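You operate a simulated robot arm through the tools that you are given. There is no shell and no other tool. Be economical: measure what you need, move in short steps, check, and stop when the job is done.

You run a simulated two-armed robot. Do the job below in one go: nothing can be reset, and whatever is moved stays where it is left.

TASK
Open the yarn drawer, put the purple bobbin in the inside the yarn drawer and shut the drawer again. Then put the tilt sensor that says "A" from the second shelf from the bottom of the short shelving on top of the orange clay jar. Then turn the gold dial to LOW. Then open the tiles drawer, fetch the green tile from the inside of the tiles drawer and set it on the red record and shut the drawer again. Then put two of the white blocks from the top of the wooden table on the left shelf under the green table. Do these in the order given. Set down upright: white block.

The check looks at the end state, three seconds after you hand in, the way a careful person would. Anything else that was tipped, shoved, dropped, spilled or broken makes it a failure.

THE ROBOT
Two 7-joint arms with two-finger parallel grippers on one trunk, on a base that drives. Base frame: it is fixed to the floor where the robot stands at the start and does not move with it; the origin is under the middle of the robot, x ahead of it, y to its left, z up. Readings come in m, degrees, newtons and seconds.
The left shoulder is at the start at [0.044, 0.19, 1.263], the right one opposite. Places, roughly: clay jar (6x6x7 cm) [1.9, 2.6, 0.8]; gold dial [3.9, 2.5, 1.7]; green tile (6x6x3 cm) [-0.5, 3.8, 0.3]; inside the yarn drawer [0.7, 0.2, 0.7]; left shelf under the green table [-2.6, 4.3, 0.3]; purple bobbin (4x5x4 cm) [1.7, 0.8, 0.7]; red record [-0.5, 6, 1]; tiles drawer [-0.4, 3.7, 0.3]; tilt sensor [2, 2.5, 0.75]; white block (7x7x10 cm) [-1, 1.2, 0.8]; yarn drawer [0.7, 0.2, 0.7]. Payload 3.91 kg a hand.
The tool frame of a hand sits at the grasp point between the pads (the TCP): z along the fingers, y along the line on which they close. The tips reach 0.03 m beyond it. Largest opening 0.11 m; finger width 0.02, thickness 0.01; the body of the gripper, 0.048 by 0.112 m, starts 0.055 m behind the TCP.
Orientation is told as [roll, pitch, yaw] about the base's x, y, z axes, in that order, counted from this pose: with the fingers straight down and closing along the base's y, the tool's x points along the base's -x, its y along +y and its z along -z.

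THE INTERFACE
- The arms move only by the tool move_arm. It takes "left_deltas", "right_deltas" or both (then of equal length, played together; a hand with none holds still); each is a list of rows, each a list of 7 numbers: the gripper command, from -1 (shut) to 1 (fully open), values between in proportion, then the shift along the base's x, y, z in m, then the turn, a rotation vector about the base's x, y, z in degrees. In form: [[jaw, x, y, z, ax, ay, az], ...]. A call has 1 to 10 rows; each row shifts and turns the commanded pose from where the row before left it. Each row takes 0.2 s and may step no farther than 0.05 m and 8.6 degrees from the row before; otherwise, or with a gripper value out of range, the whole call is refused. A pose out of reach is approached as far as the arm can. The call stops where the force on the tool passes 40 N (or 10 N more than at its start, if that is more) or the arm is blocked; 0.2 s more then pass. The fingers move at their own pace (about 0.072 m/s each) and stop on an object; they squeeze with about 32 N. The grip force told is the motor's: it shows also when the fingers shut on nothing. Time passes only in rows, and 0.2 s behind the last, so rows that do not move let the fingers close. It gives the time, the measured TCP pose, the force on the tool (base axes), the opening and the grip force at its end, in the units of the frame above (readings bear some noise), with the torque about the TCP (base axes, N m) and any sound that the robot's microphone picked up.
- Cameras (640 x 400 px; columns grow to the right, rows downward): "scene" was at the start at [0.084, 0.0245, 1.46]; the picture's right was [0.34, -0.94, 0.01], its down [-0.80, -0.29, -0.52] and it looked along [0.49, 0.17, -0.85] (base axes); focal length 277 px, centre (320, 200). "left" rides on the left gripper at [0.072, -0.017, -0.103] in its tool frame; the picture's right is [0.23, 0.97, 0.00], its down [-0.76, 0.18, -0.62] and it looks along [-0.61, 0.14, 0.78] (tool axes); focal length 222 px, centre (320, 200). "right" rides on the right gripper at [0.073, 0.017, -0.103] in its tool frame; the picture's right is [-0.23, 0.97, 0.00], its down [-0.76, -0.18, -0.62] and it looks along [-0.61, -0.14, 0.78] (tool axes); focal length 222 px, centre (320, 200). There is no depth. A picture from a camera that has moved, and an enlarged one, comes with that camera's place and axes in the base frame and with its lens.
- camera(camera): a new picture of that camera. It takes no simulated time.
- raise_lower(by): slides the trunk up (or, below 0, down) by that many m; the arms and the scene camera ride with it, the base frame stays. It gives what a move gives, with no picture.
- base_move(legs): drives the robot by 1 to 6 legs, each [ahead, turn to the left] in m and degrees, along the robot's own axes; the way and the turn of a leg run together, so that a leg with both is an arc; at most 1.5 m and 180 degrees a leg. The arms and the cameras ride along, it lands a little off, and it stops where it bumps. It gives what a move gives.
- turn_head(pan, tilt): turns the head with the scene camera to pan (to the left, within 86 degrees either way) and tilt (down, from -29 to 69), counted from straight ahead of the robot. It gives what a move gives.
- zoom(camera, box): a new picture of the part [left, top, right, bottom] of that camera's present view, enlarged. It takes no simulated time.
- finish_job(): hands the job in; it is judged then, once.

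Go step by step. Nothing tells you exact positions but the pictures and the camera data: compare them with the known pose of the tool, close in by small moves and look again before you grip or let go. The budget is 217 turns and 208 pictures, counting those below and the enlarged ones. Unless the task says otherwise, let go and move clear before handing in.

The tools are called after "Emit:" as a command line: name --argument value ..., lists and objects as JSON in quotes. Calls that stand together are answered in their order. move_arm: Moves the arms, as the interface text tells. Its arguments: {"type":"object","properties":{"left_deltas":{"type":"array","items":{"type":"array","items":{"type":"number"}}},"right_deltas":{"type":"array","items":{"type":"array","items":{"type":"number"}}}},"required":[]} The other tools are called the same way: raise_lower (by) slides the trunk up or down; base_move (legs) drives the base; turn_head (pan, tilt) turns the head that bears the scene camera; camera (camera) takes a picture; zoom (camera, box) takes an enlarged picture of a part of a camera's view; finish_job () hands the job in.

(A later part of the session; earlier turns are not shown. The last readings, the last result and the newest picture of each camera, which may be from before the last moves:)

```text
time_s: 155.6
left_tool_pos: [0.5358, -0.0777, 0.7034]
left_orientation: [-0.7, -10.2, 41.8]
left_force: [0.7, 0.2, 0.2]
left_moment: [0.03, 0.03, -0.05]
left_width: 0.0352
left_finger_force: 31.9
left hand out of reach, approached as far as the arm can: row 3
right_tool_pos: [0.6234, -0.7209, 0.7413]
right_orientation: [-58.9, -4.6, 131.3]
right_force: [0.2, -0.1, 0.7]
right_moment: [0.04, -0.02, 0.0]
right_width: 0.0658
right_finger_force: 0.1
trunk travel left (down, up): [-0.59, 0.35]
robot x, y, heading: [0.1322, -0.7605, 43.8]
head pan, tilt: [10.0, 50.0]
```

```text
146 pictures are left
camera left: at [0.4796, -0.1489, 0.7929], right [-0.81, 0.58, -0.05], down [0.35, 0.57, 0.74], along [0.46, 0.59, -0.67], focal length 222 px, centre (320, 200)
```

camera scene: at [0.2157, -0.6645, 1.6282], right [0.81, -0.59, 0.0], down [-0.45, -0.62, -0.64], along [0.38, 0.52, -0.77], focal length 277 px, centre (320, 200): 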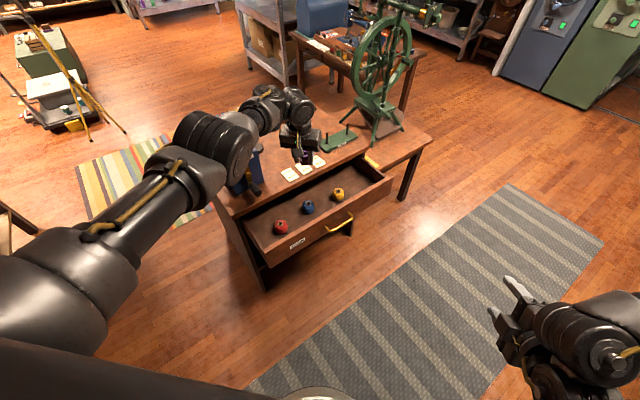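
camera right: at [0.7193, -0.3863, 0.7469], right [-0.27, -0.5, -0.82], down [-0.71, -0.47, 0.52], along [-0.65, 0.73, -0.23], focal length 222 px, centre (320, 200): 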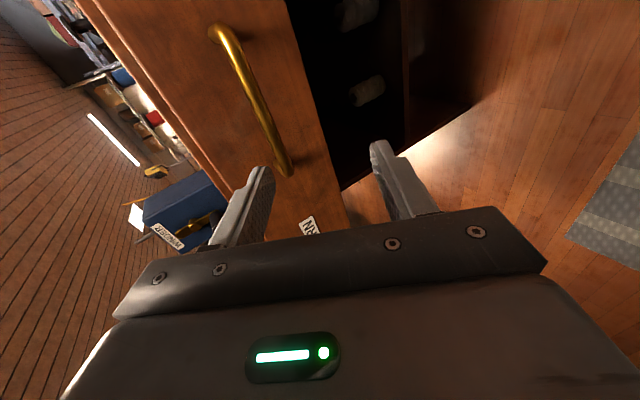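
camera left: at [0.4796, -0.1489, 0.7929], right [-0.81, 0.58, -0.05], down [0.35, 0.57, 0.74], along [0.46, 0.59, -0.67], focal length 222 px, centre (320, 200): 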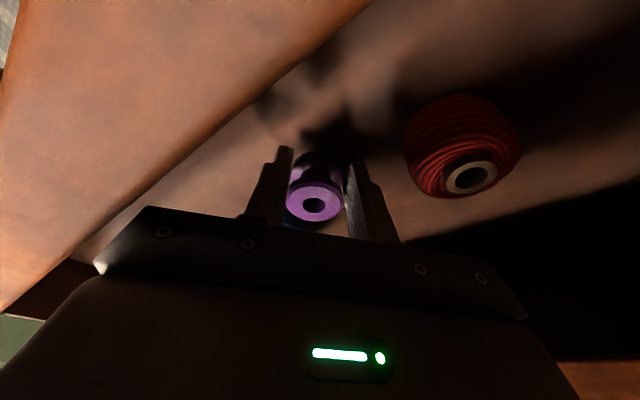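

Free now at z 0.703. A little more down.

Emit:
raise_lower --by -0.012

Emit:
raise_lower --by -0.012

```text
time_s: 156.2
left_tool_pos: [0.5357, -0.0768, 0.691]
left_orientation: [-0.8, -10.2, 41.9]
left_force: [0.9, 0.1, 2.6]
left_moment: [0.06, 0.01, -0.02]
left_width: 0.035
left_finger_force: 31.7
right_tool_pos: [0.6233, -0.72, 0.7287]
right_orientation: [-59.0, -4.6, 131.3]
right_force: [0.5, 0.2, -0.5]
right_moment: [-0.02, -0.01, -0.03]
right_width: 0.066
right_finger_force: 0.0
trunk travel left (down, up): [-0.578, 0.362]
robot x, y, heading: [0.1336, -0.7584, 44.3]
head pan, tilt: [10.0, 50.0]
```

```text
time_s: 156.8
left_tool_pos: [0.5355, -0.0722, 0.6901]
left_orientation: [-0.7, -10.9, 41.9]
left_force: [-3.6, 1.4, 19.3]
left_moment: [-1.45, 1.06, -0.36]
left_width: 0.035
left_finger_force: 32.2
right_tool_pos: [0.6219, -0.7198, 0.7187]
right_orientation: [-58.9, -4.5, 131.4]
right_force: [-0.1, 0.0, 0.3]
right_moment: [-0.01, -0.01, 0.01]
right_width: 0.066
right_finger_force: 0.0
trunk travel left (down, up): [-0.567, 0.373]
robot x, y, heading: [0.1344, -0.7616, 44.1]
head pan, tilt: [10.0, 50.0]
stopped: the force on the tool passed its limit at 44 N (the readings are from after the stop); the commanded pose is now the measured one
```

Contact again with the rim side; the bobbin is essentially at floor height. I relieve by 5 mm and let go gently.

Emit:
raise_lower --by 0.008

Emit:
move_arm --left_deltas '[[-0.25, 0, 0, 0, 0, 0, 0], [-0.1, 0, 0, 0, 0, 0, 0], [0, 0, 0, 0, 0, 0, 0], [0, 0, 0, 0, 0, 0, 0]]'

Emit:
camera --camera "left"

```text
time_s: 157.3
left_tool_pos: [0.537, -0.075, 0.6916]
left_orientation: [-0.8, -10.6, 41.9]
left_force: [-0.3, 0.1, -0.5]
left_moment: [0.02, 0.0, 0.0]
left_width: 0.0353
left_finger_force: 31.5
right_tool_pos: [0.6238, -0.7197, 0.7259]
right_orientation: [-59.0, -4.5, 131.3]
right_force: [0.2, 0.5, -0.6]
right_moment: [-0.03, -0.03, 0.02]
right_width: 0.0659
right_finger_force: 0.1
trunk travel left (down, up): [-0.575, 0.365]
robot x, y, heading: [0.1369, -0.7613, 44.2]
head pan, tilt: [10.0, 50.0]
```

```text
time_s: 158.3
left_tool_pos: [0.5372, -0.0741, 0.6931]
left_orientation: [-0.8, -10.6, 41.8]
left_force: [0.5, 0.0, 0.5]
left_moment: [0.0, 0.02, -0.02]
left_width: 0.055
left_finger_force: 0.0
right_tool_pos: [0.6233, -0.7202, 0.7263]
right_orientation: [-58.9, -4.4, 131.3]
right_force: [0.2, 1.0, -0.3]
right_moment: [-0.02, 0.05, -0.02]
right_width: 0.066
right_finger_force: 0.1
trunk travel left (down, up): [-0.575, 0.365]
robot x, y, heading: [0.1295, -0.7604, 44.1]
head pan, tilt: [10.0, 50.0]
```

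```text
145 pictures are left
camera left: at [0.4805, -0.1463, 0.7825], right [-0.81, 0.58, -0.05], down [0.35, 0.56, 0.75], along [0.46, 0.59, -0.66], focal length 222 px, centre (320, 200)
```

left: 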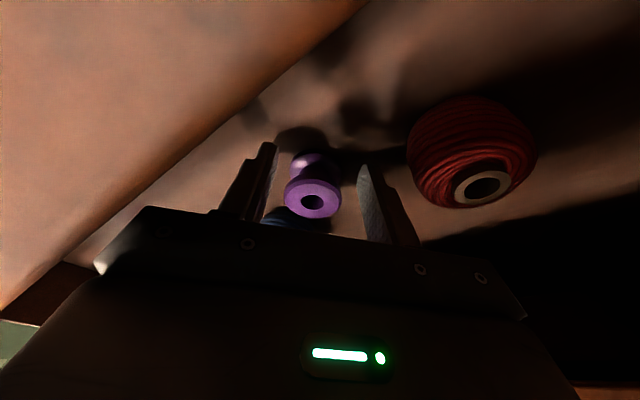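

Released and standing. I raise the trunk straight up and look at the drawer.

Emit:
raise_lower --by 0.36

Emit:
camera --camera "left"

Emit:
camera --camera "scene"

```text
time_s: 161.8
left_tool_pos: [0.5372, -0.0747, 1.0534]
left_orientation: [-0.8, -10.6, 41.9]
left_force: [0.7, -0.4, 0.2]
left_moment: [0.02, -0.02, -0.02]
left_width: 0.0551
left_finger_force: 0.0
right_tool_pos: [0.622, -0.7197, 1.0857]
right_orientation: [-58.8, -4.5, 131.3]
right_force: [0.6, 0.5, 0.2]
right_moment: [0.0, 0.0, 0.04]
right_width: 0.0658
right_finger_force: 0.1
trunk travel left (down, up): [-0.935, 0.005]
robot x, y, heading: [0.1323, -0.762, 44.4]
head pan, tilt: [10.0, 50.0]
```

```text
144 pictures are left
camera left: at [0.4807, -0.1463, 1.1424], right [-0.81, 0.58, -0.05], down [0.35, 0.56, 0.75], along [0.46, 0.59, -0.66], focal length 222 px, centre (320, 200)
```

left: 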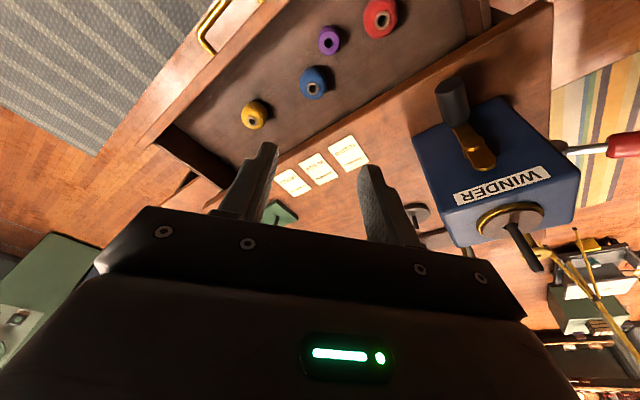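

```text
143 pictures are left
camera scene: at [0.2155, -0.6646, 1.6327], right [0.81, -0.59, 0.0], down [-0.45, -0.62, -0.64], along [0.38, 0.52, -0.77], focal length 277 px, centre (320, 200)
```

scene: 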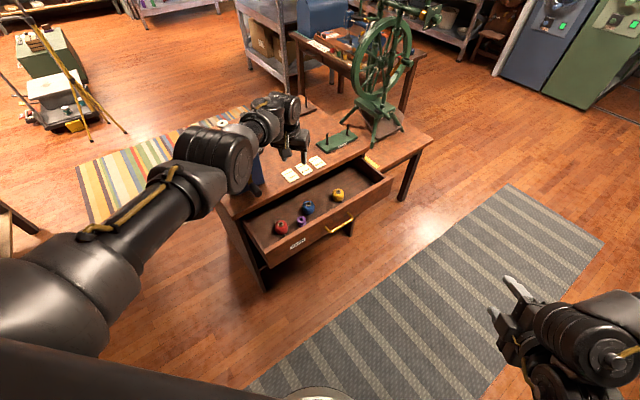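

The purple bobbin stands in the drawer. To shut it, I go back to the handle with the right hand at heading 90.

Emit:
base_move --legs '[[0, -44], [0.223, 0], [0, 90]]'

Emit:
raise_lower --by -0.375

Emit:
camera --camera "right"

```text
time_s: 169.4
left_tool_pos: [0.1283, 0.0052, 1.0521]
left_orientation: [-0.8, -10.6, 88.7]
left_force: [0.1, -0.5, 0.2]
left_moment: [-0.02, -0.02, 0.0]
left_width: 0.0551
left_finger_force: 0.0
right_tool_pos: [0.6597, -0.3748, 1.0844]
right_orientation: [-58.8, -4.6, 178.1]
right_force: [0.3, -0.4, 0.5]
right_moment: [-0.03, -0.02, 0.02]
right_width: 0.0662
right_finger_force: 0.1
trunk travel left (down, up): [-0.935, 0.005]
robot x, y, heading: [0.3575, -0.7607, 91.0]
head pan, tilt: [10.0, 50.0]
```

```text
time_s: 173.0
left_tool_pos: [0.1284, 0.0029, 0.678]
left_orientation: [-0.7, -10.6, 88.6]
left_force: [-0.4, -0.4, 0.2]
left_moment: [-0.01, 0.01, -0.01]
left_width: 0.0552
left_finger_force: 0.0
right_tool_pos: [0.6586, -0.3758, 0.7109]
right_orientation: [-58.9, -4.4, 178.2]
right_force: [0.2, -1.0, -0.1]
right_moment: [-0.03, 0.0, 0.02]
right_width: 0.0663
right_finger_force: 0.1
trunk travel left (down, up): [-0.56, 0.38]
robot x, y, heading: [0.354, -0.7614, 90.9]
head pan, tilt: [10.0, 50.0]
```

```text
142 pictures are left
camera right: at [0.7312, -0.4749, 0.7432], right [-0.31, -0.49, -0.81], down [-0.74, -0.42, 0.53], along [-0.6, 0.76, -0.23], focal length 222 px, centre (320, 200)
```

right: 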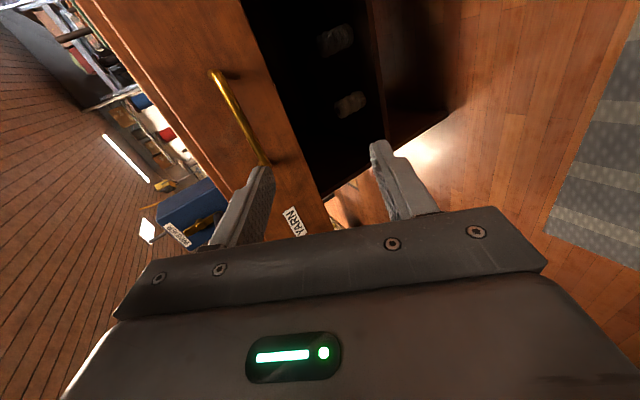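

I drive forward to bring the fingers around the bar, then check.

Emit:
base_move --legs '[[0.14, 0]]'

Emit:
camera --camera "right"

```text
time_s: 174.3
left_tool_pos: [0.1248, 0.1422, 0.677]
left_orientation: [-0.8, -10.5, 88.7]
left_force: [-0.4, 0.1, 0.0]
left_moment: [-0.01, -0.02, 0.01]
left_width: 0.0551
left_finger_force: 0.0
right_tool_pos: [0.6562, -0.2366, 0.7106]
right_orientation: [-58.9, -4.5, 178.3]
right_force: [0.7, 0.6, -0.4]
right_moment: [-0.01, -0.02, -0.03]
right_width: 0.0658
right_finger_force: 0.1
trunk travel left (down, up): [-0.56, 0.38]
robot x, y, heading: [0.3525, -0.6218, 91.2]
head pan, tilt: [10.0, 50.0]
```

```text
141 pictures are left
camera right: at [0.7284, -0.336, 0.7428], right [-0.31, -0.5, -0.81], down [-0.73, -0.42, 0.53], along [-0.6, 0.76, -0.24], focal length 222 px, centre (320, 200)
```

right: 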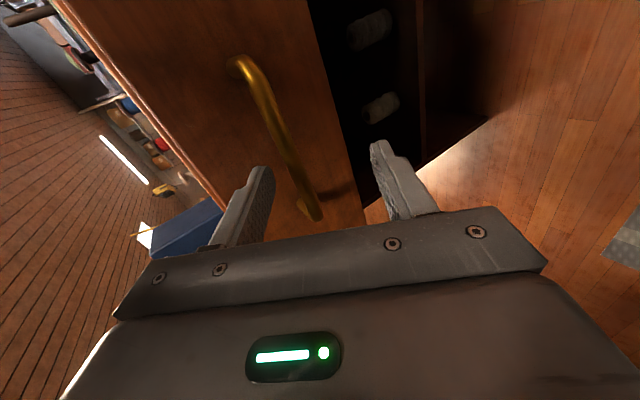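

The bar lies between the fingers. I advance, grip and push the drawer shut.

Emit:
base_move --legs '[[0.025, 0]]'

Emit:
move_arm --right_deltas '[[-0.4, 0, 0, 0.004, 0, 0, 0], [-1, 0, 0, 0, 0, 0, 0], [-1, 0, 0, 0, 0, 0, 0], [-1, 0, 0, 0, 0, 0, 0]]'

Emit:
base_move --legs '[[0.19, 0]]'

Emit:
camera --camera "scene"

```text
time_s: 175.1
left_tool_pos: [0.1255, 0.167, 0.6775]
left_orientation: [-0.7, -10.6, 88.9]
left_force: [-0.4, 0.5, 0.0]
left_moment: [-0.02, 0.0, 0.03]
left_width: 0.0551
left_finger_force: 0.1
right_tool_pos: [0.6549, -0.2118, 0.7118]
right_orientation: [-58.9, -4.5, 178.2]
right_force: [-0.1, -0.5, -1.4]
right_moment: [-0.02, -0.01, 0.01]
right_width: 0.0662
right_finger_force: 0.0
trunk travel left (down, up): [-0.56, 0.38]
robot x, y, heading: [0.3539, -0.6002, 91.2]
head pan, tilt: [10.0, 50.0]
```

```text
time_s: 176.0
left_tool_pos: [0.1247, 0.1645, 0.6789]
left_orientation: [-0.7, -10.7, 88.7]
left_force: [-0.2, -0.1, 0.6]
left_moment: [-0.04, -0.01, 0.02]
left_width: 0.0546
left_finger_force: 0.0
right_tool_pos: [0.6536, -0.2111, 0.7161]
right_orientation: [-59.8, -4.5, 178.3]
right_force: [4.1, 1.6, 25.7]
right_moment: [0.43, -0.53, 0.83]
right_width: 0.0132
right_finger_force: 45.2
right hand out of reach, approached as far as the arm can: row 1
trunk travel left (down, up): [-0.56, 0.38]
robot x, y, heading: [0.3487, -0.5995, 90.8]
head pan, tilt: [10.0, 50.0]
stopped in row 4 (right hand): the force on the tool passed its limit at 43 N (the readings are from after the stop); the commanded pose is now the measured one
```

```text
time_s: 177.3
left_tool_pos: [0.1236, 0.293, 0.6923]
left_orientation: [-0.6, -12.1, 88.7]
left_force: [-3.5, -0.2, -0.5]
left_moment: [0.06, -0.25, -0.09]
left_width: 0.0551
left_finger_force: 0.1
right_tool_pos: [0.6529, -0.106, 0.7171]
right_orientation: [-61.8, -4.7, 179.1]
right_force: [37.8, 7.6, 53.9]
right_moment: [1.15, -1.0, -0.07]
right_width: 0.0141
right_finger_force: 45.9
trunk travel left (down, up): [-0.56, 0.38]
robot x, y, heading: [0.3503, -0.4717, 91.0]
head pan, tilt: [10.0, 50.0]
stopped in leg 1: the force on the tool passed its limit at 43 N (the readings are from after the stop); the commanded pose is now the measured one
```

```text
140 pictures are left
camera scene: at [0.3341, -0.355, 1.2575], right [0.98, 0.19, 0.0], down [0.15, -0.75, -0.65], along [-0.12, 0.64, -0.76], focal length 277 px, centre (320, 200)
```

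scene: 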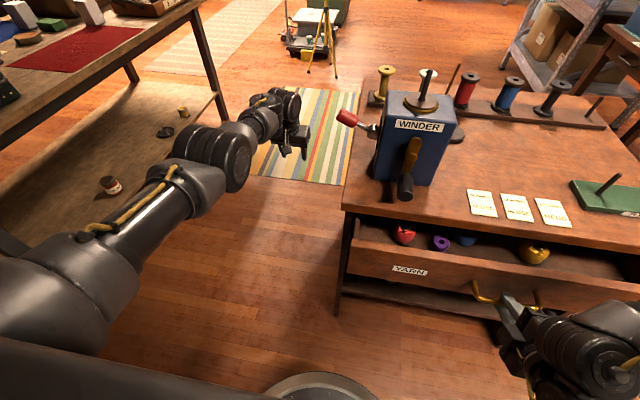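

Side force built up since my heading is slightly off; the drawer is half shut. I loosen the grip to relax, then push on.

Emit:
move_arm --right_deltas '[[-0.4, 0, 0, 0, 0, 0, 0], [-0.4, 0, 0, 0, 0, 0, 0], [-0.4, 0, 0, 0, 0, 0, 0]]'

Emit:
base_move --legs '[[0.09, 0]]'

Emit:
camera --camera "scene"

```text
time_s: 178.1
left_tool_pos: [0.1248, 0.2983, 0.6853]
left_orientation: [-0.7, -11.5, 88.7]
left_force: [0.5, -0.3, -0.7]
left_moment: [0.03, 0.01, 0.0]
left_width: 0.0547
left_finger_force: 0.0
right_tool_pos: [0.6545, -0.0951, 0.7188]
right_orientation: [-60.4, -4.6, 178.3]
right_force: [0.2, 0.4, 0.2]
right_moment: [-0.02, 0.01, 0.0]
right_width: 0.0331
right_finger_force: 0.1
trunk travel left (down, up): [-0.56, 0.38]
robot x, y, heading: [0.3481, -0.4718, 91.0]
head pan, tilt: [10.0, 50.0]
```

```text
time_s: 179.2
left_tool_pos: [0.1234, 0.389, 0.6837]
left_orientation: [-0.7, -11.4, 88.7]
left_force: [0.6, 0.5, 0.8]
left_moment: [0.0, 0.03, -0.02]
left_width: 0.0549
left_finger_force: 0.0
right_tool_pos: [0.6531, -0.0041, 0.7174]
right_orientation: [-60.3, -4.6, 178.4]
right_force: [-0.5, -0.4, 0.6]
right_moment: [0.04, -0.01, -0.01]
right_width: 0.0328
right_finger_force: 0.0
trunk travel left (down, up): [-0.56, 0.38]
robot x, y, heading: [0.3485, -0.3791, 91.3]
head pan, tilt: [10.0, 50.0]
```

```text
139 pictures are left
camera scene: at [0.3325, -0.2536, 1.2575], right [0.98, 0.19, 0.0], down [0.15, -0.75, -0.64], along [-0.12, 0.63, -0.77], focal length 277 px, centre (320, 200)
```

scene: 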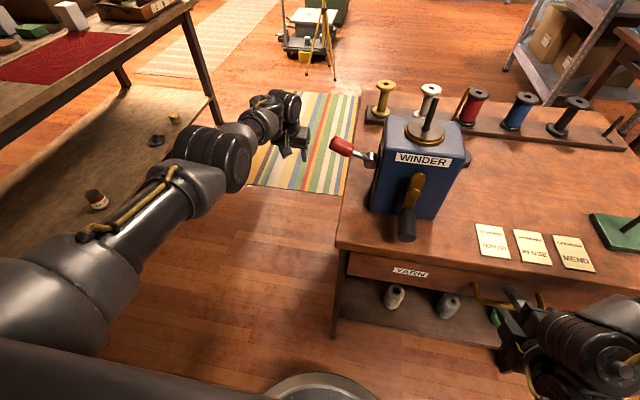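

Nearly shut; I push a bit further and zoom in to check it is flush.

Emit:
base_move --legs '[[0.02, 0]]'

Emit:
zoom --camera "scene" --box '[320, 200, 600, 360]'

Emit:
camera --camera "right"

```text
time_s: 180.0
left_tool_pos: [0.1205, 0.4001, 0.6847]
left_orientation: [-0.6, -11.5, 88.8]
left_force: [0.1, -0.9, -0.1]
left_moment: [-0.01, 0.01, 0.0]
left_width: 0.0552
left_finger_force: 0.0
right_tool_pos: [0.6505, 0.0005, 0.7116]
right_orientation: [-58.9, -4.5, 179.1]
right_force: [-3.8, -5.1, 0.6]
right_moment: [0.1, -0.01, 0.22]
right_width: 0.0317
right_finger_force: 0.1
trunk travel left (down, up): [-0.56, 0.38]
robot x, y, heading: [0.3467, -0.3692, 91.1]
head pan, tilt: [10.0, 50.0]
stopped in leg 1: the force on the tool passed its limit at 58 N (the readings are from after the stop); the commanded pose is now the measured one
```

```text
2.29 times, centred on (460, 280) of scene
camera zoom: at [0.3331, -0.2451, 1.2577], right [0.98, 0.19, 0.0], down [0.15, -0.75, -0.64], along [-0.12, 0.63, -0.77], focal length 633 px, centre (0, 17)
```

zoom: 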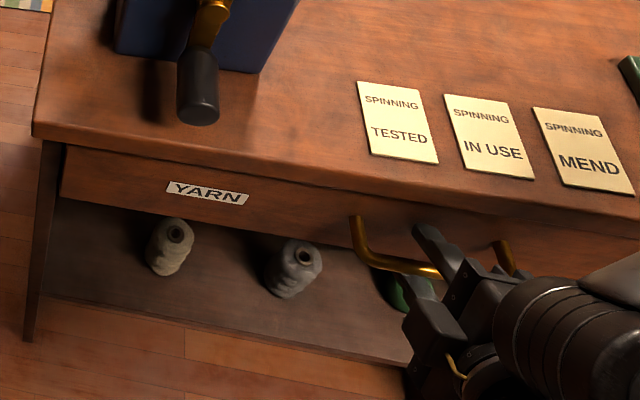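

```text
137 pictures are left
camera right: at [0.7235, -0.0994, 0.7459], right [-0.3, -0.5, -0.81], down [-0.73, -0.43, 0.53], along [-0.62, 0.75, -0.23], focal length 222 px, centre (320, 200)
```

right: 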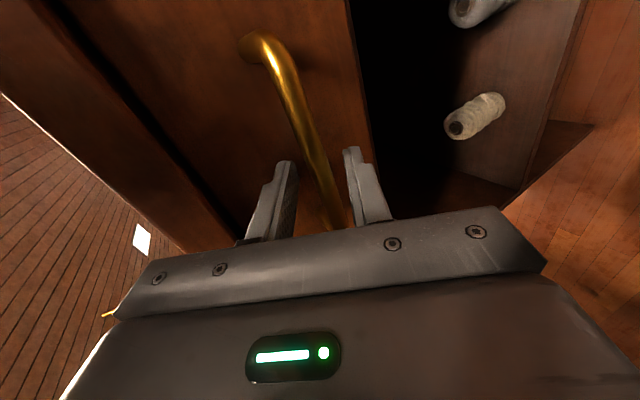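

The drawer is flush against its stop. I release the bar, back off and raise the trunk.

Emit:
move_arm --right_deltas '[[0.1, 0, 0, 0, 0, 0, 0], [0.1, 0, 0, 0, 0, 0, 0], [0.1, 0, 0, 0, 0, 0, 0]]'

Emit:
base_move --legs '[[-0.35, 0]]'

Emit:
raise_lower --by 0.37

Emit:
camera --camera "scene"

```text
time_s: 180.8
left_tool_pos: [0.1215, 0.3979, 0.6845]
left_orientation: [-0.7, -11.6, 88.7]
left_force: [0.2, 0.4, -0.5]
left_moment: [-0.02, 0.0, 0.01]
left_width: 0.0551
left_finger_force: 0.2
right_tool_pos: [0.65, -0.0056, 0.7111]
right_orientation: [-57.9, -4.2, 179.1]
right_force: [-5.6, -17.9, -14.1]
right_moment: [-0.39, -0.2, 0.39]
right_width: 0.0492
right_finger_force: 0.0
trunk travel left (down, up): [-0.56, 0.38]
robot x, y, heading: [0.3462, -0.3654, 91.0]
head pan, tilt: [10.0, 50.0]
stopped in row 3 (right hand): the force on the tool passed its limit at 40 N (the readings are from after the stop); the commanded pose is now the measured one
```

```text
time_s: 183.0
left_tool_pos: [0.1308, 0.0569, 0.6846]
left_orientation: [-0.7, -11.5, 88.5]
left_force: [-0.3, 0.1, 0.3]
left_moment: [-0.03, -0.02, 0.03]
left_width: 0.0553
left_finger_force: 0.1
right_tool_pos: [0.6569, -0.3478, 0.7109]
right_orientation: [-58.3, -4.4, 178.7]
right_force: [-0.6, 0.4, -0.3]
right_moment: [0.02, 0.01, 0.0]
right_width: 0.0603
right_finger_force: 0.0
trunk travel left (down, up): [-0.56, 0.38]
robot x, y, heading: [0.351, -0.711, 90.5]
head pan, tilt: [10.0, 50.0]
```

```text
time_s: 186.6
left_tool_pos: [0.13, 0.0583, 1.0539]
left_orientation: [-0.6, -11.4, 88.5]
left_force: [-0.4, -0.2, 0.2]
left_moment: [0.0, -0.01, 0.02]
left_width: 0.055
left_finger_force: 0.1
right_tool_pos: [0.6568, -0.3453, 1.0829]
right_orientation: [-58.4, -4.4, 178.7]
right_force: [0.4, -0.2, 0.3]
right_moment: [-0.01, -0.03, -0.01]
right_width: 0.0603
right_finger_force: 0.1
trunk travel left (down, up): [-0.93, 0.01]
robot x, y, heading: [0.3524, -0.711, 90.4]
head pan, tilt: [10.0, 50.0]
```

```text
136 pictures are left
camera scene: at [0.338, -0.5865, 1.6277], right [0.98, 0.19, 0.0], down [0.14, -0.75, -0.64], along [-0.12, 0.63, -0.77], focal length 277 px, centre (320, 200)
```

scene: 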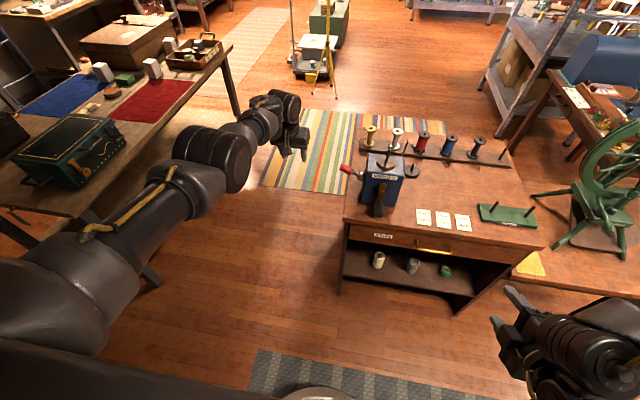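

The drawer is shut. Next is the shelving: I drive between the wooden table and the desk, then north toward it.

Emit:
base_move --legs '[[0, 89.5], [0.47, 0], [0, -90], [1.5, 0], [1.1, 0], [0, -63]]'

Emit:
turn_head --pan -10 --tilt 30

Emit:
camera --camera "scene"

```text
time_s: 210.6
left_tool_pos: [0.0162, 2.6316, 1.0436]
left_orientation: [0.9, -10.6, 62.8]
left_force: [1.5, -6.2, -6.1]
left_moment: [0.56, 0.12, 0.05]
left_width: 0.055
left_finger_force: 0.0
right_tool_pos: [0.2878, 2.0554, 1.0709]
right_orientation: [-58.7, 4.3, 158.1]
right_force: [-1.0, 0.7, 0.1]
right_moment: [0.05, -0.03, 0.01]
right_width: 0.0605
right_finger_force: 0.1
trunk travel left (down, up): [-0.93, 0.01]
robot x, y, heading: [-0.1293, 1.8397, 64.4]
head pan, tilt: [10.0, 50.0]
stopped in leg 6: the robot was blocked; the commanded pose is now the measured one
```

```text
time_s: 211.4
left_tool_pos: [0.0177, 2.6347, 1.0501]
left_orientation: [1.4, -11.1, 63.4]
left_force: [0.0, 0.0, -0.4]
left_moment: [-0.01, 0.0, 0.04]
left_width: 0.0551
left_finger_force: 0.1
right_tool_pos: [0.2898, 2.0609, 1.0699]
right_orientation: [-59.5, 5.3, 157.9]
right_force: [-0.5, -0.7, 0.0]
right_moment: [0.0, -0.02, 0.02]
right_width: 0.0606
right_finger_force: 0.2
trunk travel left (down, up): [-0.93, 0.01]
robot x, y, heading: [-0.1278, 1.8402, 64.5]
head pan, tilt: [-10.0, 30.0]
```

```text
135 pictures are left
camera scene: at [-0.1511, 2.031, 1.6592], right [0.81, -0.58, 0.08], down [-0.24, -0.45, -0.86], along [0.53, 0.68, -0.5], focal length 277 px, centre (320, 200)
```

scene: 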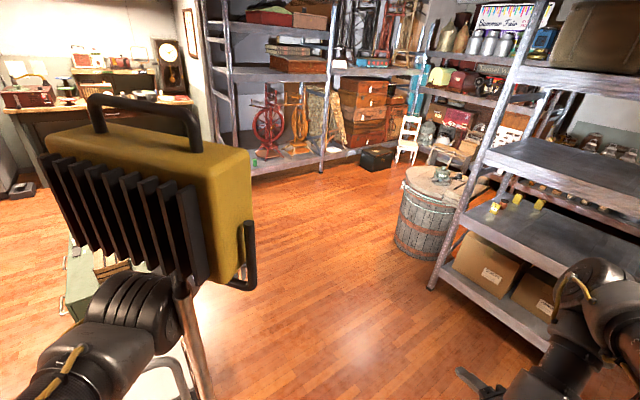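

I seem to be tilted slightly and right next to a yellow work light on a tripod. I look around before moving.

Emit:
turn_head --pan 25 --tilt 40

Emit:
camera --camera "scene"

Emit:
camera --camera "left"

```text
time_s: 212.5
left_tool_pos: [0.0161, 2.6313, 1.0514]
left_orientation: [1.5, -11.2, 63.3]
left_force: [0.2, -0.6, 1.5]
left_moment: [-0.05, 0.0, 0.0]
left_width: 0.055
left_finger_force: 0.0
right_tool_pos: [0.2887, 2.0602, 1.071]
right_orientation: [-60.0, 5.6, 157.9]
right_force: [-0.3, 0.6, 0.2]
right_moment: [-0.01, 0.0, 0.0]
right_width: 0.0605
right_finger_force: 0.1
trunk travel left (down, up): [-0.93, 0.01]
robot x, y, heading: [-0.1304, 1.8406, 64.4]
head pan, tilt: [25.0, 40.0]
```

```text
134 pictures are left
camera scene: at [-0.2055, 2.0393, 1.6398], right [1.0, -0.01, 0.06], down [0.04, -0.68, -0.74], along [0.05, 0.74, -0.67], focal length 277 px, centre (320, 200)
```

scene: 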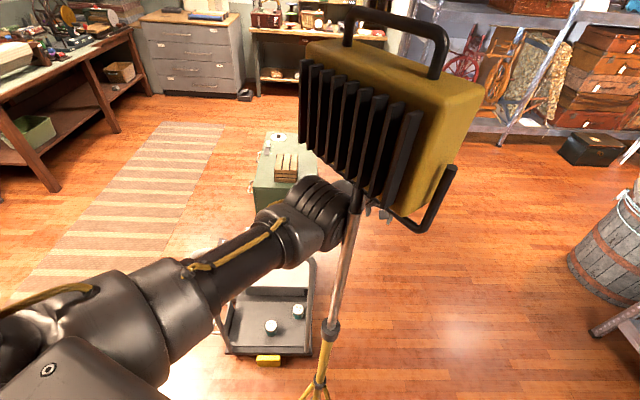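

```text
133 pictures are left
camera left: at [-0.0075, 2.5406, 1.1394], right [-0.97, 0.23, -0.02], down [0.14, 0.63, 0.76], along [0.19, 0.74, -0.65], focal length 222 px, centre (320, 200)
```

left: 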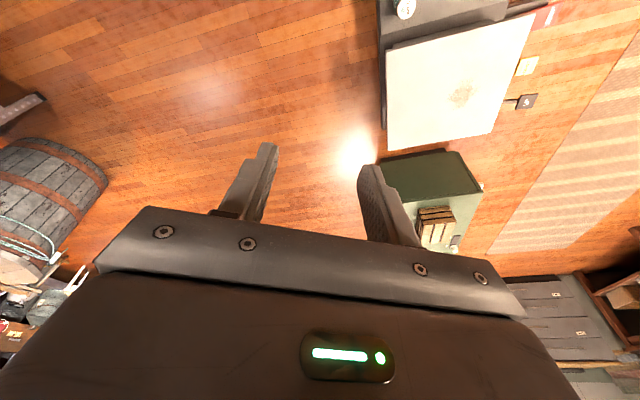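

My left forearm is against the tripod's pole at about (−0.11, 2.43), and the base may be on its foot. I retrace: turn back left, then reverse.

Emit:
base_move --legs '[[0, 12]]'

Emit:
camera --camera "scene"

```text
time_s: 213.2
left_tool_pos: [-0.0377, 2.6254, 1.0576]
left_orientation: [10.7, -12.1, 66.7]
left_force: [-20.8, 1.0, -31.5]
left_moment: [0.63, -1.28, -0.44]
left_width: 0.0552
left_finger_force: 0.0
right_tool_pos: [0.3256, 2.2004, 1.0682]
right_orientation: [-61.6, 14.0, 161.7]
right_force: [-2.7, 0.4, 1.2]
right_moment: [-0.08, -0.1, -0.18]
right_width: 0.0606
right_finger_force: 0.0
trunk travel left (down, up): [-0.93, 0.01]
robot x, y, heading: [-0.1051, 1.91, 77.6]
head pan, tilt: [25.0, 40.0]
stopped in leg 1: the robot was blocked; the commanded pose is now the measured one
```

```text
132 pictures are left
camera scene: at [-0.2664, 2.0971, 1.6378], right [0.97, 0.23, 0.08], down [0.21, -0.65, -0.73], along [-0.11, 0.72, -0.68], focal length 277 px, centre (320, 200)
```

scene: 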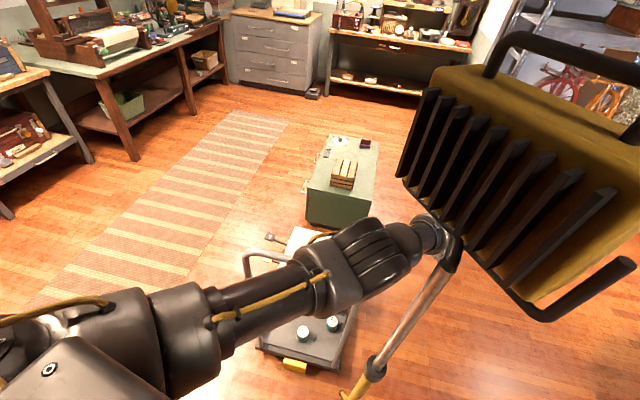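

The wrist seems caught under the lamp head, with the pole (still upright at about (−0.10, 2.40)) to the right of the forearm. I lower the trunk to slip down from under the lamp, then look.

Emit:
raise_lower --by -0.12

Emit:
camera --camera "scene"

Emit:
camera --camera "right"

```text
time_s: 214.2
left_tool_pos: [-0.0147, 2.6158, 1.0291]
left_orientation: [12.5, -19.9, 69.8]
left_force: [27.8, 14.1, 2.6]
left_moment: [-0.79, 1.84, 1.29]
left_width: 0.0549
left_finger_force: 0.1
right_tool_pos: [0.3571, 2.2145, 0.9673]
right_orientation: [-65.4, 13.4, 162.2]
right_force: [4.1, 0.8, 2.1]
right_moment: [-0.07, 0.12, 0.22]
right_width: 0.0603
right_finger_force: 0.0
trunk travel left (down, up): [-0.847, 0.093]
robot x, y, heading: [-0.1096, 1.9054, 80.7]
head pan, tilt: [25.0, 40.0]
stopped: the arm was blocked; the commanded pose is now the measured one
```

```text
131 pictures are left
camera scene: at [-0.2321, 2.0554, 1.5582], right [0.96, 0.27, 0.07], down [0.23, -0.63, -0.75], along [-0.16, 0.73, -0.66], focal length 277 px, centre (320, 200)
```

scene: 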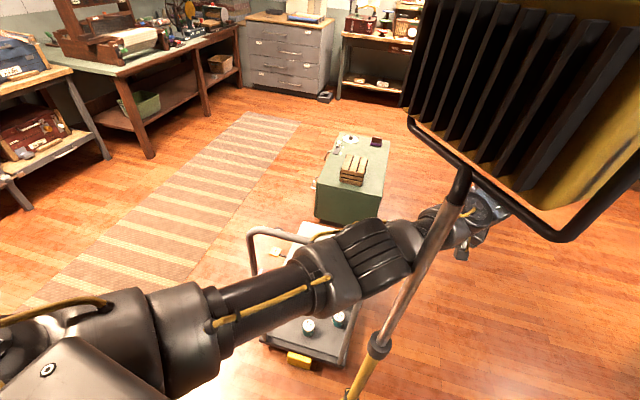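

```text
130 pictures are left
camera right: at [0.3886, 2.0982, 1.0095], right [-0.14, -0.38, -0.91], down [-0.95, -0.21, 0.23], along [-0.28, 0.9, -0.33], focal length 222 px, centre (320, 200)
```

right: 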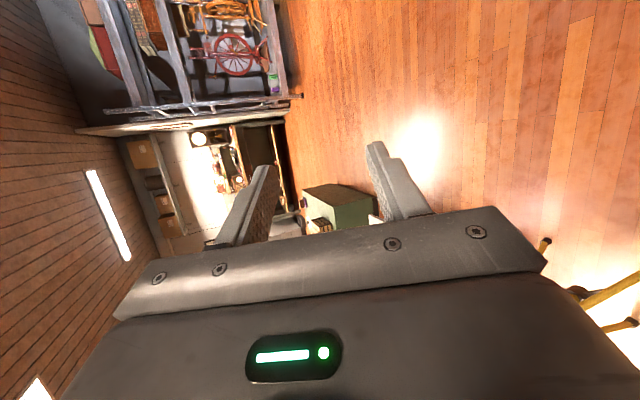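

I need a closer view of the contact.

Emit:
zoom --camera "scene" --box '[320, 120, 560, 290]'

Emit:
camera --camera "left"

Emit:
turn_head --pan 15 --tilt 10

Emit:
camera --camera "scene"

```text
2.35 times, centred on (440, 205) of scene
camera zoom: at [-0.2321, 2.0554, 1.5582], right [0.96, 0.27, 0.07], down [0.23, -0.63, -0.75], along [-0.16, 0.73, -0.66], focal length 652 px, centre (38, 188)
```

zoom: 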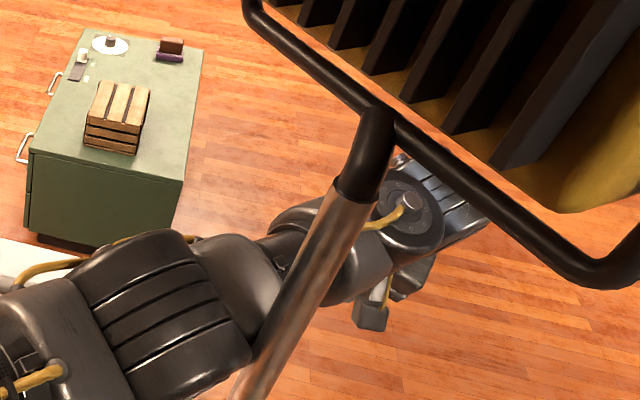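

```text
128 pictures are left
camera left: at [-0.0122, 2.5061, 1.0977], right [-0.99, 0.06, 0.12], down [0.13, 0.48, 0.87], along [0.0, 0.88, -0.48], focal length 222 px, centre (320, 200)
```

left: 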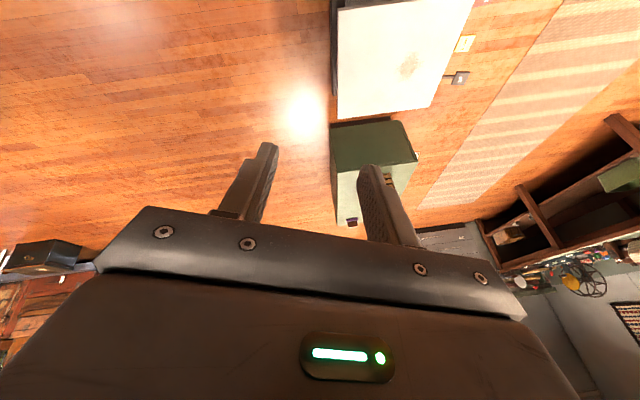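

```text
time_s: 215.1
left_tool_pos: [-0.038, 2.6054, 1.014]
left_orientation: [16.1, -16.0, 69.5]
left_force: [-23.1, 37.7, 20.6]
left_moment: [-3.31, -2.01, 0.07]
left_width: 0.0552
left_finger_force: 0.1
right_tool_pos: [0.3486, 2.2116, 0.972]
right_orientation: [-66.2, 13.3, 162.6]
right_force: [1.6, -1.8, -0.4]
right_moment: [0.0, 0.04, 0.17]
right_width: 0.0608
right_finger_force: 0.0
trunk travel left (down, up): [-0.847, 0.093]
robot x, y, heading: [-0.1108, 1.9077, 80.0]
head pan, tilt: [15.0, 10.0]
```

```text
127 pictures are left
camera scene: at [-0.2262, 2.0574, 1.6087], right [0.99, 0.09, 0.07], down [0.09, -0.18, -0.98], along [-0.07, 0.98, -0.18], focal length 277 px, centre (320, 200)
```

scene: 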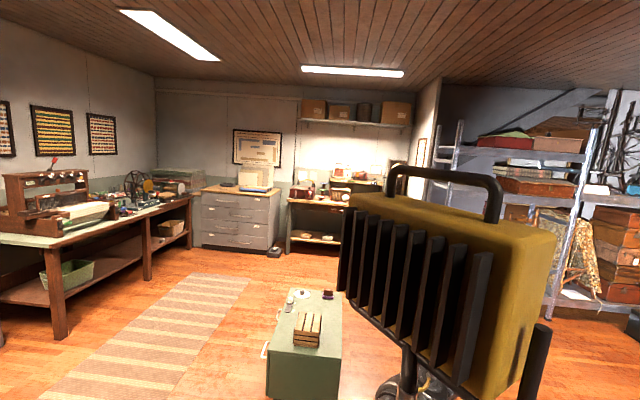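

The pole still stands upright at about (−0.11, 2.40), the forearm lies just beyond it and the base touches a tripod foot. I swing the left hand leftward (away round the far side) in small steps with the arm only.

Emit:
move_arm --left_deltas '[[0, -0.02, 0.01, 0, 0, 0, 0], [0, -0.02, 0.005, 0, 0, 0, 0]]'

Emit:
turn_head --pan 25 --tilt 45

Emit:
camera --camera "scene"

```text
time_s: 215.5
left_tool_pos: [-0.0484, 2.6141, 1.0177]
left_orientation: [19.2, -16.9, 70.7]
left_force: [10.4, -11.5, -4.2]
left_moment: [0.88, 0.77, 0.03]
left_width: 0.0549
left_finger_force: 0.0
right_tool_pos: [0.3582, 2.2452, 0.959]
right_orientation: [-69.6, 14.1, 162.5]
right_force: [0.1, 0.4, 0.0]
right_moment: [0.01, -0.03, -0.04]
right_width: 0.0605
right_finger_force: 0.0
trunk travel left (down, up): [-0.847, 0.093]
robot x, y, heading: [-0.1118, 1.9103, 80.4]
head pan, tilt: [15.0, 10.0]
stopped in row 1 (left hand): the arm was blocked; the commanded pose is now the measured one
```

```text
time_s: 216.5
left_tool_pos: [-0.0493, 2.6166, 1.0214]
left_orientation: [19.1, -17.0, 70.6]
left_force: [2.8, -5.8, -7.7]
left_moment: [0.55, 0.29, -0.12]
left_width: 0.0551
left_finger_force: 0.1
right_tool_pos: [0.3587, 2.2416, 0.9618]
right_orientation: [-69.6, 14.2, 162.2]
right_force: [-1.3, 0.7, -0.8]
right_moment: [0.02, -0.03, -0.05]
right_width: 0.0608
right_finger_force: 0.1
trunk travel left (down, up): [-0.847, 0.093]
robot x, y, heading: [-0.1112, 1.9149, 80.2]
head pan, tilt: [25.0, 45.0]
```

```text
126 pictures are left
camera scene: at [-0.2338, 2.0462, 1.5531], right [0.96, 0.26, 0.07], down [0.24, -0.69, -0.69], along [-0.13, 0.68, -0.72], focal length 277 px, centre (320, 200)
```

scene: 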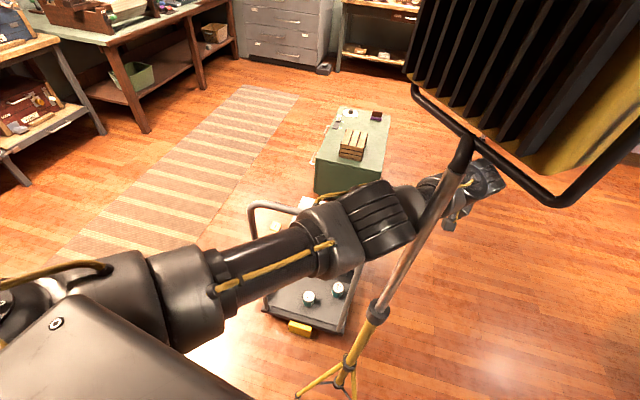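

The hand's camera side seems to catch the pole. I push the hand a little farther forward (+y) first to gain clearance.

Emit:
move_arm --left_deltas '[[0, 0, 0.02, 0, 0, 0, 0], [0, 0, 0.02, 0, 0, 0, 0], [0, 0, 0.02, 0, 0, 0, 0]]'

Emit:
zoom --camera "scene" --box '[340, 120, 540, 260]'

```text
time_s: 217.5
left_tool_pos: [-0.0621, 2.6219, 1.0266]
left_orientation: [22.2, -18.9, 73.8]
left_force: [4.8, -13.0, -10.7]
left_moment: [1.24, 0.57, -0.12]
left_width: 0.055
left_finger_force: 0.1
left hand out of reach, approached as far as the arm can: row 1, 2, 3
right_tool_pos: [0.3633, 2.2708, 0.9478]
right_orientation: [-72.7, 14.8, 161.5]
right_force: [-2.6, 1.9, 0.9]
right_moment: [-0.1, -0.03, -0.26]
right_width: 0.0606
right_finger_force: 0.1
trunk travel left (down, up): [-0.847, 0.093]
robot x, y, heading: [-0.1142, 1.9117, 80.8]
head pan, tilt: [25.0, 45.0]
stopped in row 3 (left hand): the arm was blocked; the commanded pose is now the measured one
```

```text
2.86 times, centred on (440, 190) of scene
camera zoom: at [-0.2306, 2.0464, 1.5527], right [0.96, 0.27, 0.07], down [0.24, -0.68, -0.69], along [-0.14, 0.68, -0.72], focal length 791 px, centre (-23, 229)
```

zoom: 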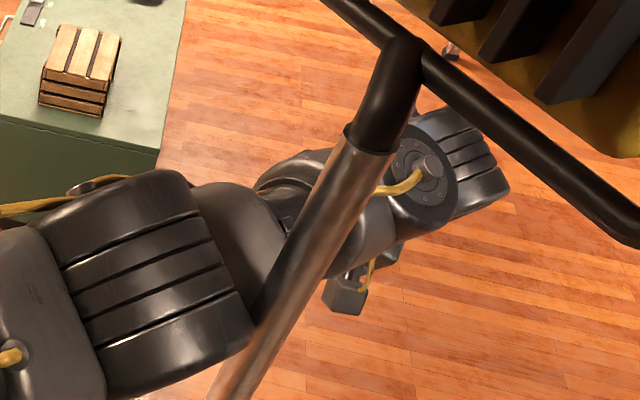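

I now think the base has ridden onto a tripod foot and tilts about 4°, which explains the drifting arm readings; the arm itself clears the pole. I reverse just 5 cm to come off the foot and check.

Emit:
base_move --legs '[[-0.05, 0]]'

Emit:
camera --camera "scene"

```text
time_s: 218.1
left_tool_pos: [-0.0872, 2.6378, 1.0544]
left_orientation: [27.4, -23.8, 78.2]
left_force: [-1.8, 0.7, 1.5]
left_moment: [-0.08, -0.11, -0.08]
left_width: 0.0552
left_finger_force: 0.0
right_tool_pos: [0.3795, 2.306, 0.9229]
right_orientation: [-78.5, 14.5, 158.4]
right_force: [0.3, -0.8, -0.6]
right_moment: [0.04, -0.04, 0.03]
right_width: 0.0606
right_finger_force: 0.0
trunk travel left (down, up): [-0.847, 0.093]
robot x, y, heading: [-0.11, 1.9097, 81.6]
head pan, tilt: [25.0, 45.0]
stopped in leg 1: the robot was blocked; the commanded pose is now the measured one
```

```text
124 pictures are left
camera scene: at [-0.2256, 2.0435, 1.5535], right [0.96, 0.29, 0.06], down [0.25, -0.68, -0.69], along [-0.15, 0.67, -0.72], focal length 277 px, centre (320, 200)
```

scene: 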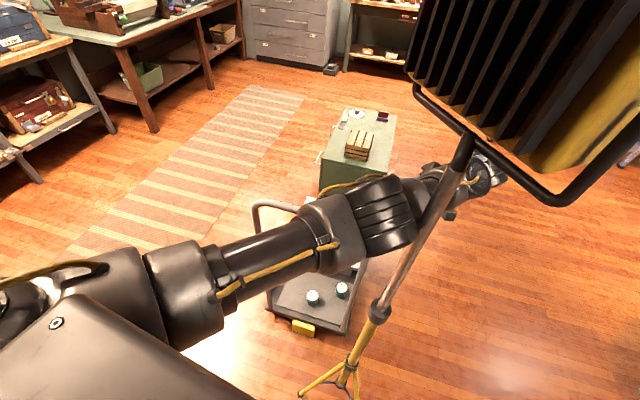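

Reversing is blocked as well. I look straight down in front of the base to see what I'm caught on.

Emit:
turn_head --pan 0 --tilt 69

Emit:
camera --camera "scene"

Emit:
turn_head --pan -50 --tilt 60

Emit:
camera --camera "scene"

```text
time_s: 219.0
left_tool_pos: [-0.0877, 2.6341, 1.0487]
left_orientation: [27.6, -23.1, 78.2]
left_force: [0.7, -0.5, -1.2]
left_moment: [0.07, 0.01, -0.06]
left_width: 0.055
left_finger_force: 0.1
right_tool_pos: [0.3814, 2.3019, 0.9234]
right_orientation: [-78.8, 14.6, 158.1]
right_force: [0.7, -0.6, -0.6]
right_moment: [-0.02, 0.0, 0.03]
right_width: 0.0605
right_finger_force: 0.1
trunk travel left (down, up): [-0.847, 0.093]
robot x, y, heading: [-0.1107, 1.9074, 81.6]
head pan, tilt: [0.0, 68.8]
```

```text
123 pictures are left
camera scene: at [-0.1941, 2.021, 1.5263], right [0.99, -0.15, 0.07], down [-0.12, -0.92, -0.37], along [0.12, 0.35, -0.93], focal length 277 px, centre (320, 200)
```

scene: 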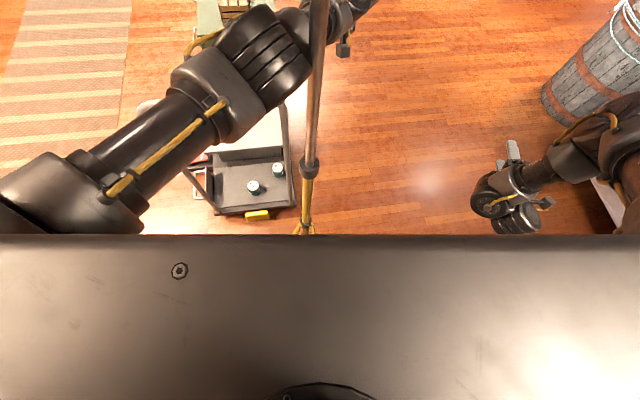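

```text
time_s: 220.2
left_tool_pos: [-0.0891, 2.6336, 1.0478]
left_orientation: [27.7, -22.9, 78.2]
left_force: [-2.0, -1.7, -3.1]
left_moment: [0.12, -0.07, -0.13]
left_width: 0.055
left_finger_force: 0.0
right_tool_pos: [0.3815, 2.3022, 0.9256]
right_orientation: [-78.8, 14.7, 158.0]
right_force: [-0.2, -1.0, -0.7]
right_moment: [0.01, 0.01, 0.01]
right_width: 0.0603
right_finger_force: 0.1
trunk travel left (down, up): [-0.847, 0.093]
robot x, y, heading: [-0.1115, 1.9076, 81.2]
head pan, tilt: [-50.0, 60.0]
```

```text
122 pictures are left
camera scene: at [-0.1464, 1.9999, 1.5393], right [0.52, -0.85, 0.04], down [-0.71, -0.45, -0.55], along [0.48, 0.26, -0.84], focal length 277 px, centre (320, 200)
```

scene: 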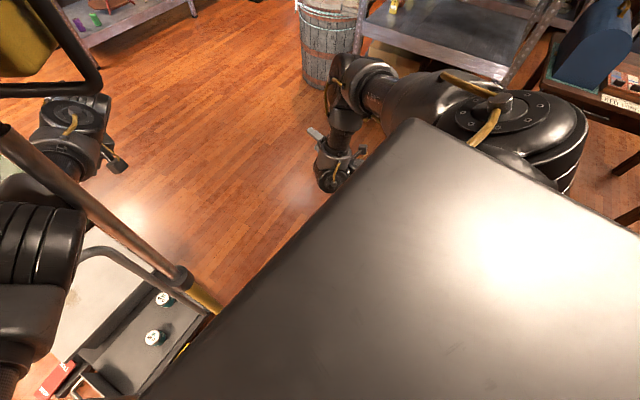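

To see the contact from the side, I swing the right hand's camera to look toward the pole.

Emit:
move_arm --right_deltas '[[0, 0, 0, 0, 0, 0, 8], [0, 0, 0, 0, 0, 0, 8], [0, 0, 0, 0, 0, 0, 8], [0, 0, 0, 0, 0, 0, 8], [0, 0, 0, 0, 0, 0, 8], [0, 0, 0, 0, 0, 0, 8]]'

Emit:
camera --camera "right"

```text
time_s: 221.8
left_tool_pos: [-0.0982, 2.643, 1.0621]
left_orientation: [30.2, -25.9, 79.8]
left_force: [0.3, 0.2, 0.4]
left_moment: [-0.05, -0.05, -0.03]
left_width: 0.0548
left_finger_force: 0.0
right_tool_pos: [0.3846, 2.3217, 0.9126]
right_orientation: [-81.8, 13.0, 155.9]
right_force: [0.0, 0.2, 0.0]
right_moment: [0.0, -0.02, 0.03]
right_width: 0.0551
right_finger_force: 0.1
right hand out of reach, approached as far as the arm can: row 1, 2, 3, 4, 5, 6
trunk travel left (down, up): [-0.847, 0.093]
robot x, y, heading: [-0.1148, 1.9071, 81.9]
head pan, tilt: [-50.0, 60.0]
stopped in row 6 (right hand): the arm was blocked; the commanded pose is now the measured one
```

```text
121 pictures are left
camera right: at [0.4075, 2.1968, 0.9253], right [-0.06, -0.13, -0.99], down [-0.97, -0.21, 0.09], along [-0.22, 0.97, -0.11], focal length 222 px, centre (320, 200)
```

right: 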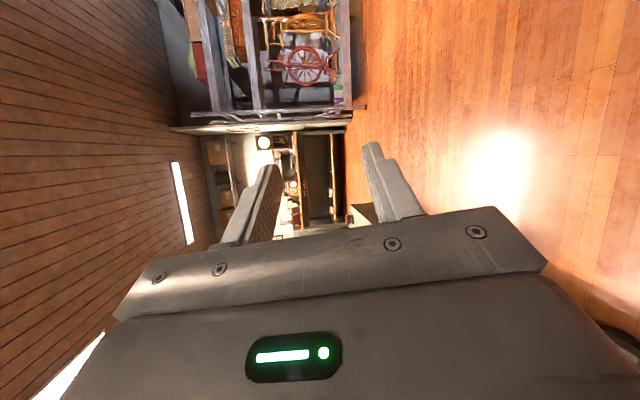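

The "blocked" reports look like artefacts of the tilt. I try turning the base further left, which also moves the arm away from the pole.

Emit:
base_move --legs '[[0, 15]]'

Emit:
turn_head --pan 0 --tilt 55

Emit:
camera --camera "scene"

```text
time_s: 223.1
left_tool_pos: [-0.2038, 2.6287, 1.0406]
left_orientation: [31.7, -22.8, 91.1]
left_force: [-4.3, 6.4, -7.5]
left_moment: [-0.13, 0.01, 0.12]
left_width: 0.0549
left_finger_force: 0.1
right_tool_pos: [0.3251, 2.4222, 0.8825]
right_orientation: [-77.5, 10.6, 172.5]
right_force: [6.0, -0.8, -1.2]
right_moment: [0.03, 0.16, 0.54]
right_width: 0.0547
right_finger_force: 0.0
trunk travel left (down, up): [-0.847, 0.093]
robot x, y, heading: [-0.116, 1.9074, 96.0]
head pan, tilt: [-50.0, 60.0]
```

```text
time_s: 224.3
left_tool_pos: [-0.2079, 2.6293, 1.041]
left_orientation: [31.4, -22.9, 91.2]
left_force: [0.7, 0.7, 0.4]
left_moment: [-0.03, 0.01, -0.01]
left_width: 0.055
left_finger_force: 0.1
right_tool_pos: [0.3207, 2.421, 0.8853]
right_orientation: [-77.6, 11.0, 172.5]
right_force: [-0.4, -0.2, 0.8]
right_moment: [-0.01, 0.02, 0.0]
right_width: 0.055
right_finger_force: 0.1
trunk travel left (down, up): [-0.847, 0.093]
robot x, y, heading: [-0.1132, 1.9099, 96.3]
head pan, tilt: [0.0, 55.0]
```

```text
120 pictures are left
camera scene: at [-0.1237, 2.0292, 1.5387], right [0.99, 0.11, 0.0], down [0.09, -0.81, -0.57], along [-0.06, 0.57, -0.82], focal length 277 px, centre (320, 200)
```

scene: 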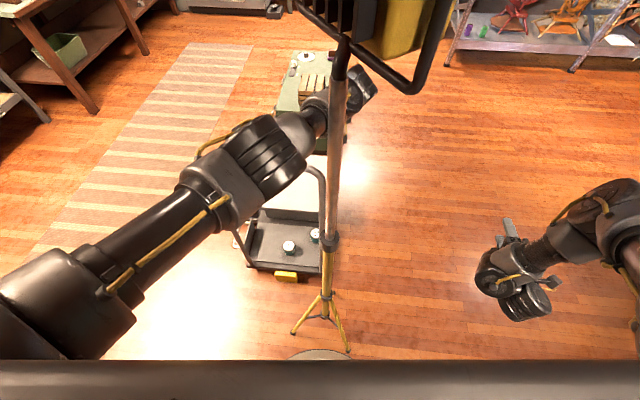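

Upright again, and the tripod's feet are where they were at the start. I turn left further and then back away.

Emit:
base_move --legs '[[0, 14]]'

Emit:
camera --camera "scene"

```text
time_s: 225.5
left_tool_pos: [-0.3779, 2.5854, 1.0417]
left_orientation: [31.3, -22.7, 104.9]
left_force: [0.9, 0.0, -0.2]
left_moment: [-0.03, 0.02, 0.04]
left_width: 0.0551
left_finger_force: 0.1
right_tool_pos: [0.1853, 2.5107, 0.8864]
right_orientation: [-77.6, 11.0, -173.5]
right_force: [-0.1, -0.1, -0.4]
right_moment: [-0.03, -0.02, -0.05]
right_width: 0.0548
right_finger_force: 0.1
trunk travel left (down, up): [-0.847, 0.093]
robot x, y, heading: [-0.1147, 1.9069, 109.8]
head pan, tilt: [0.0, 55.0]
```

```text
119 pictures are left
camera scene: at [-0.1533, 2.0227, 1.5388], right [0.94, 0.34, 0.0], down [0.28, -0.77, -0.57], along [-0.2, 0.54, -0.82], focal length 277 px, centre (320, 200)
```

scene: 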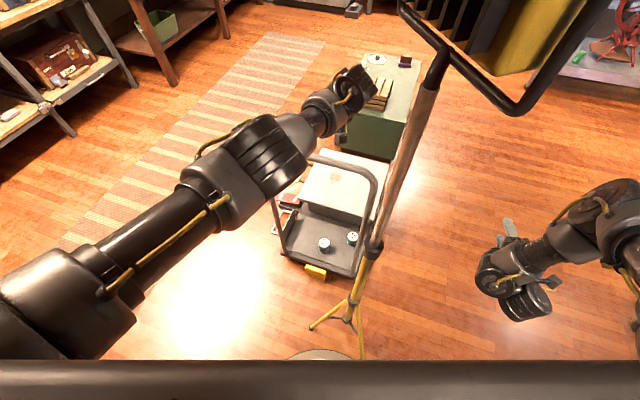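

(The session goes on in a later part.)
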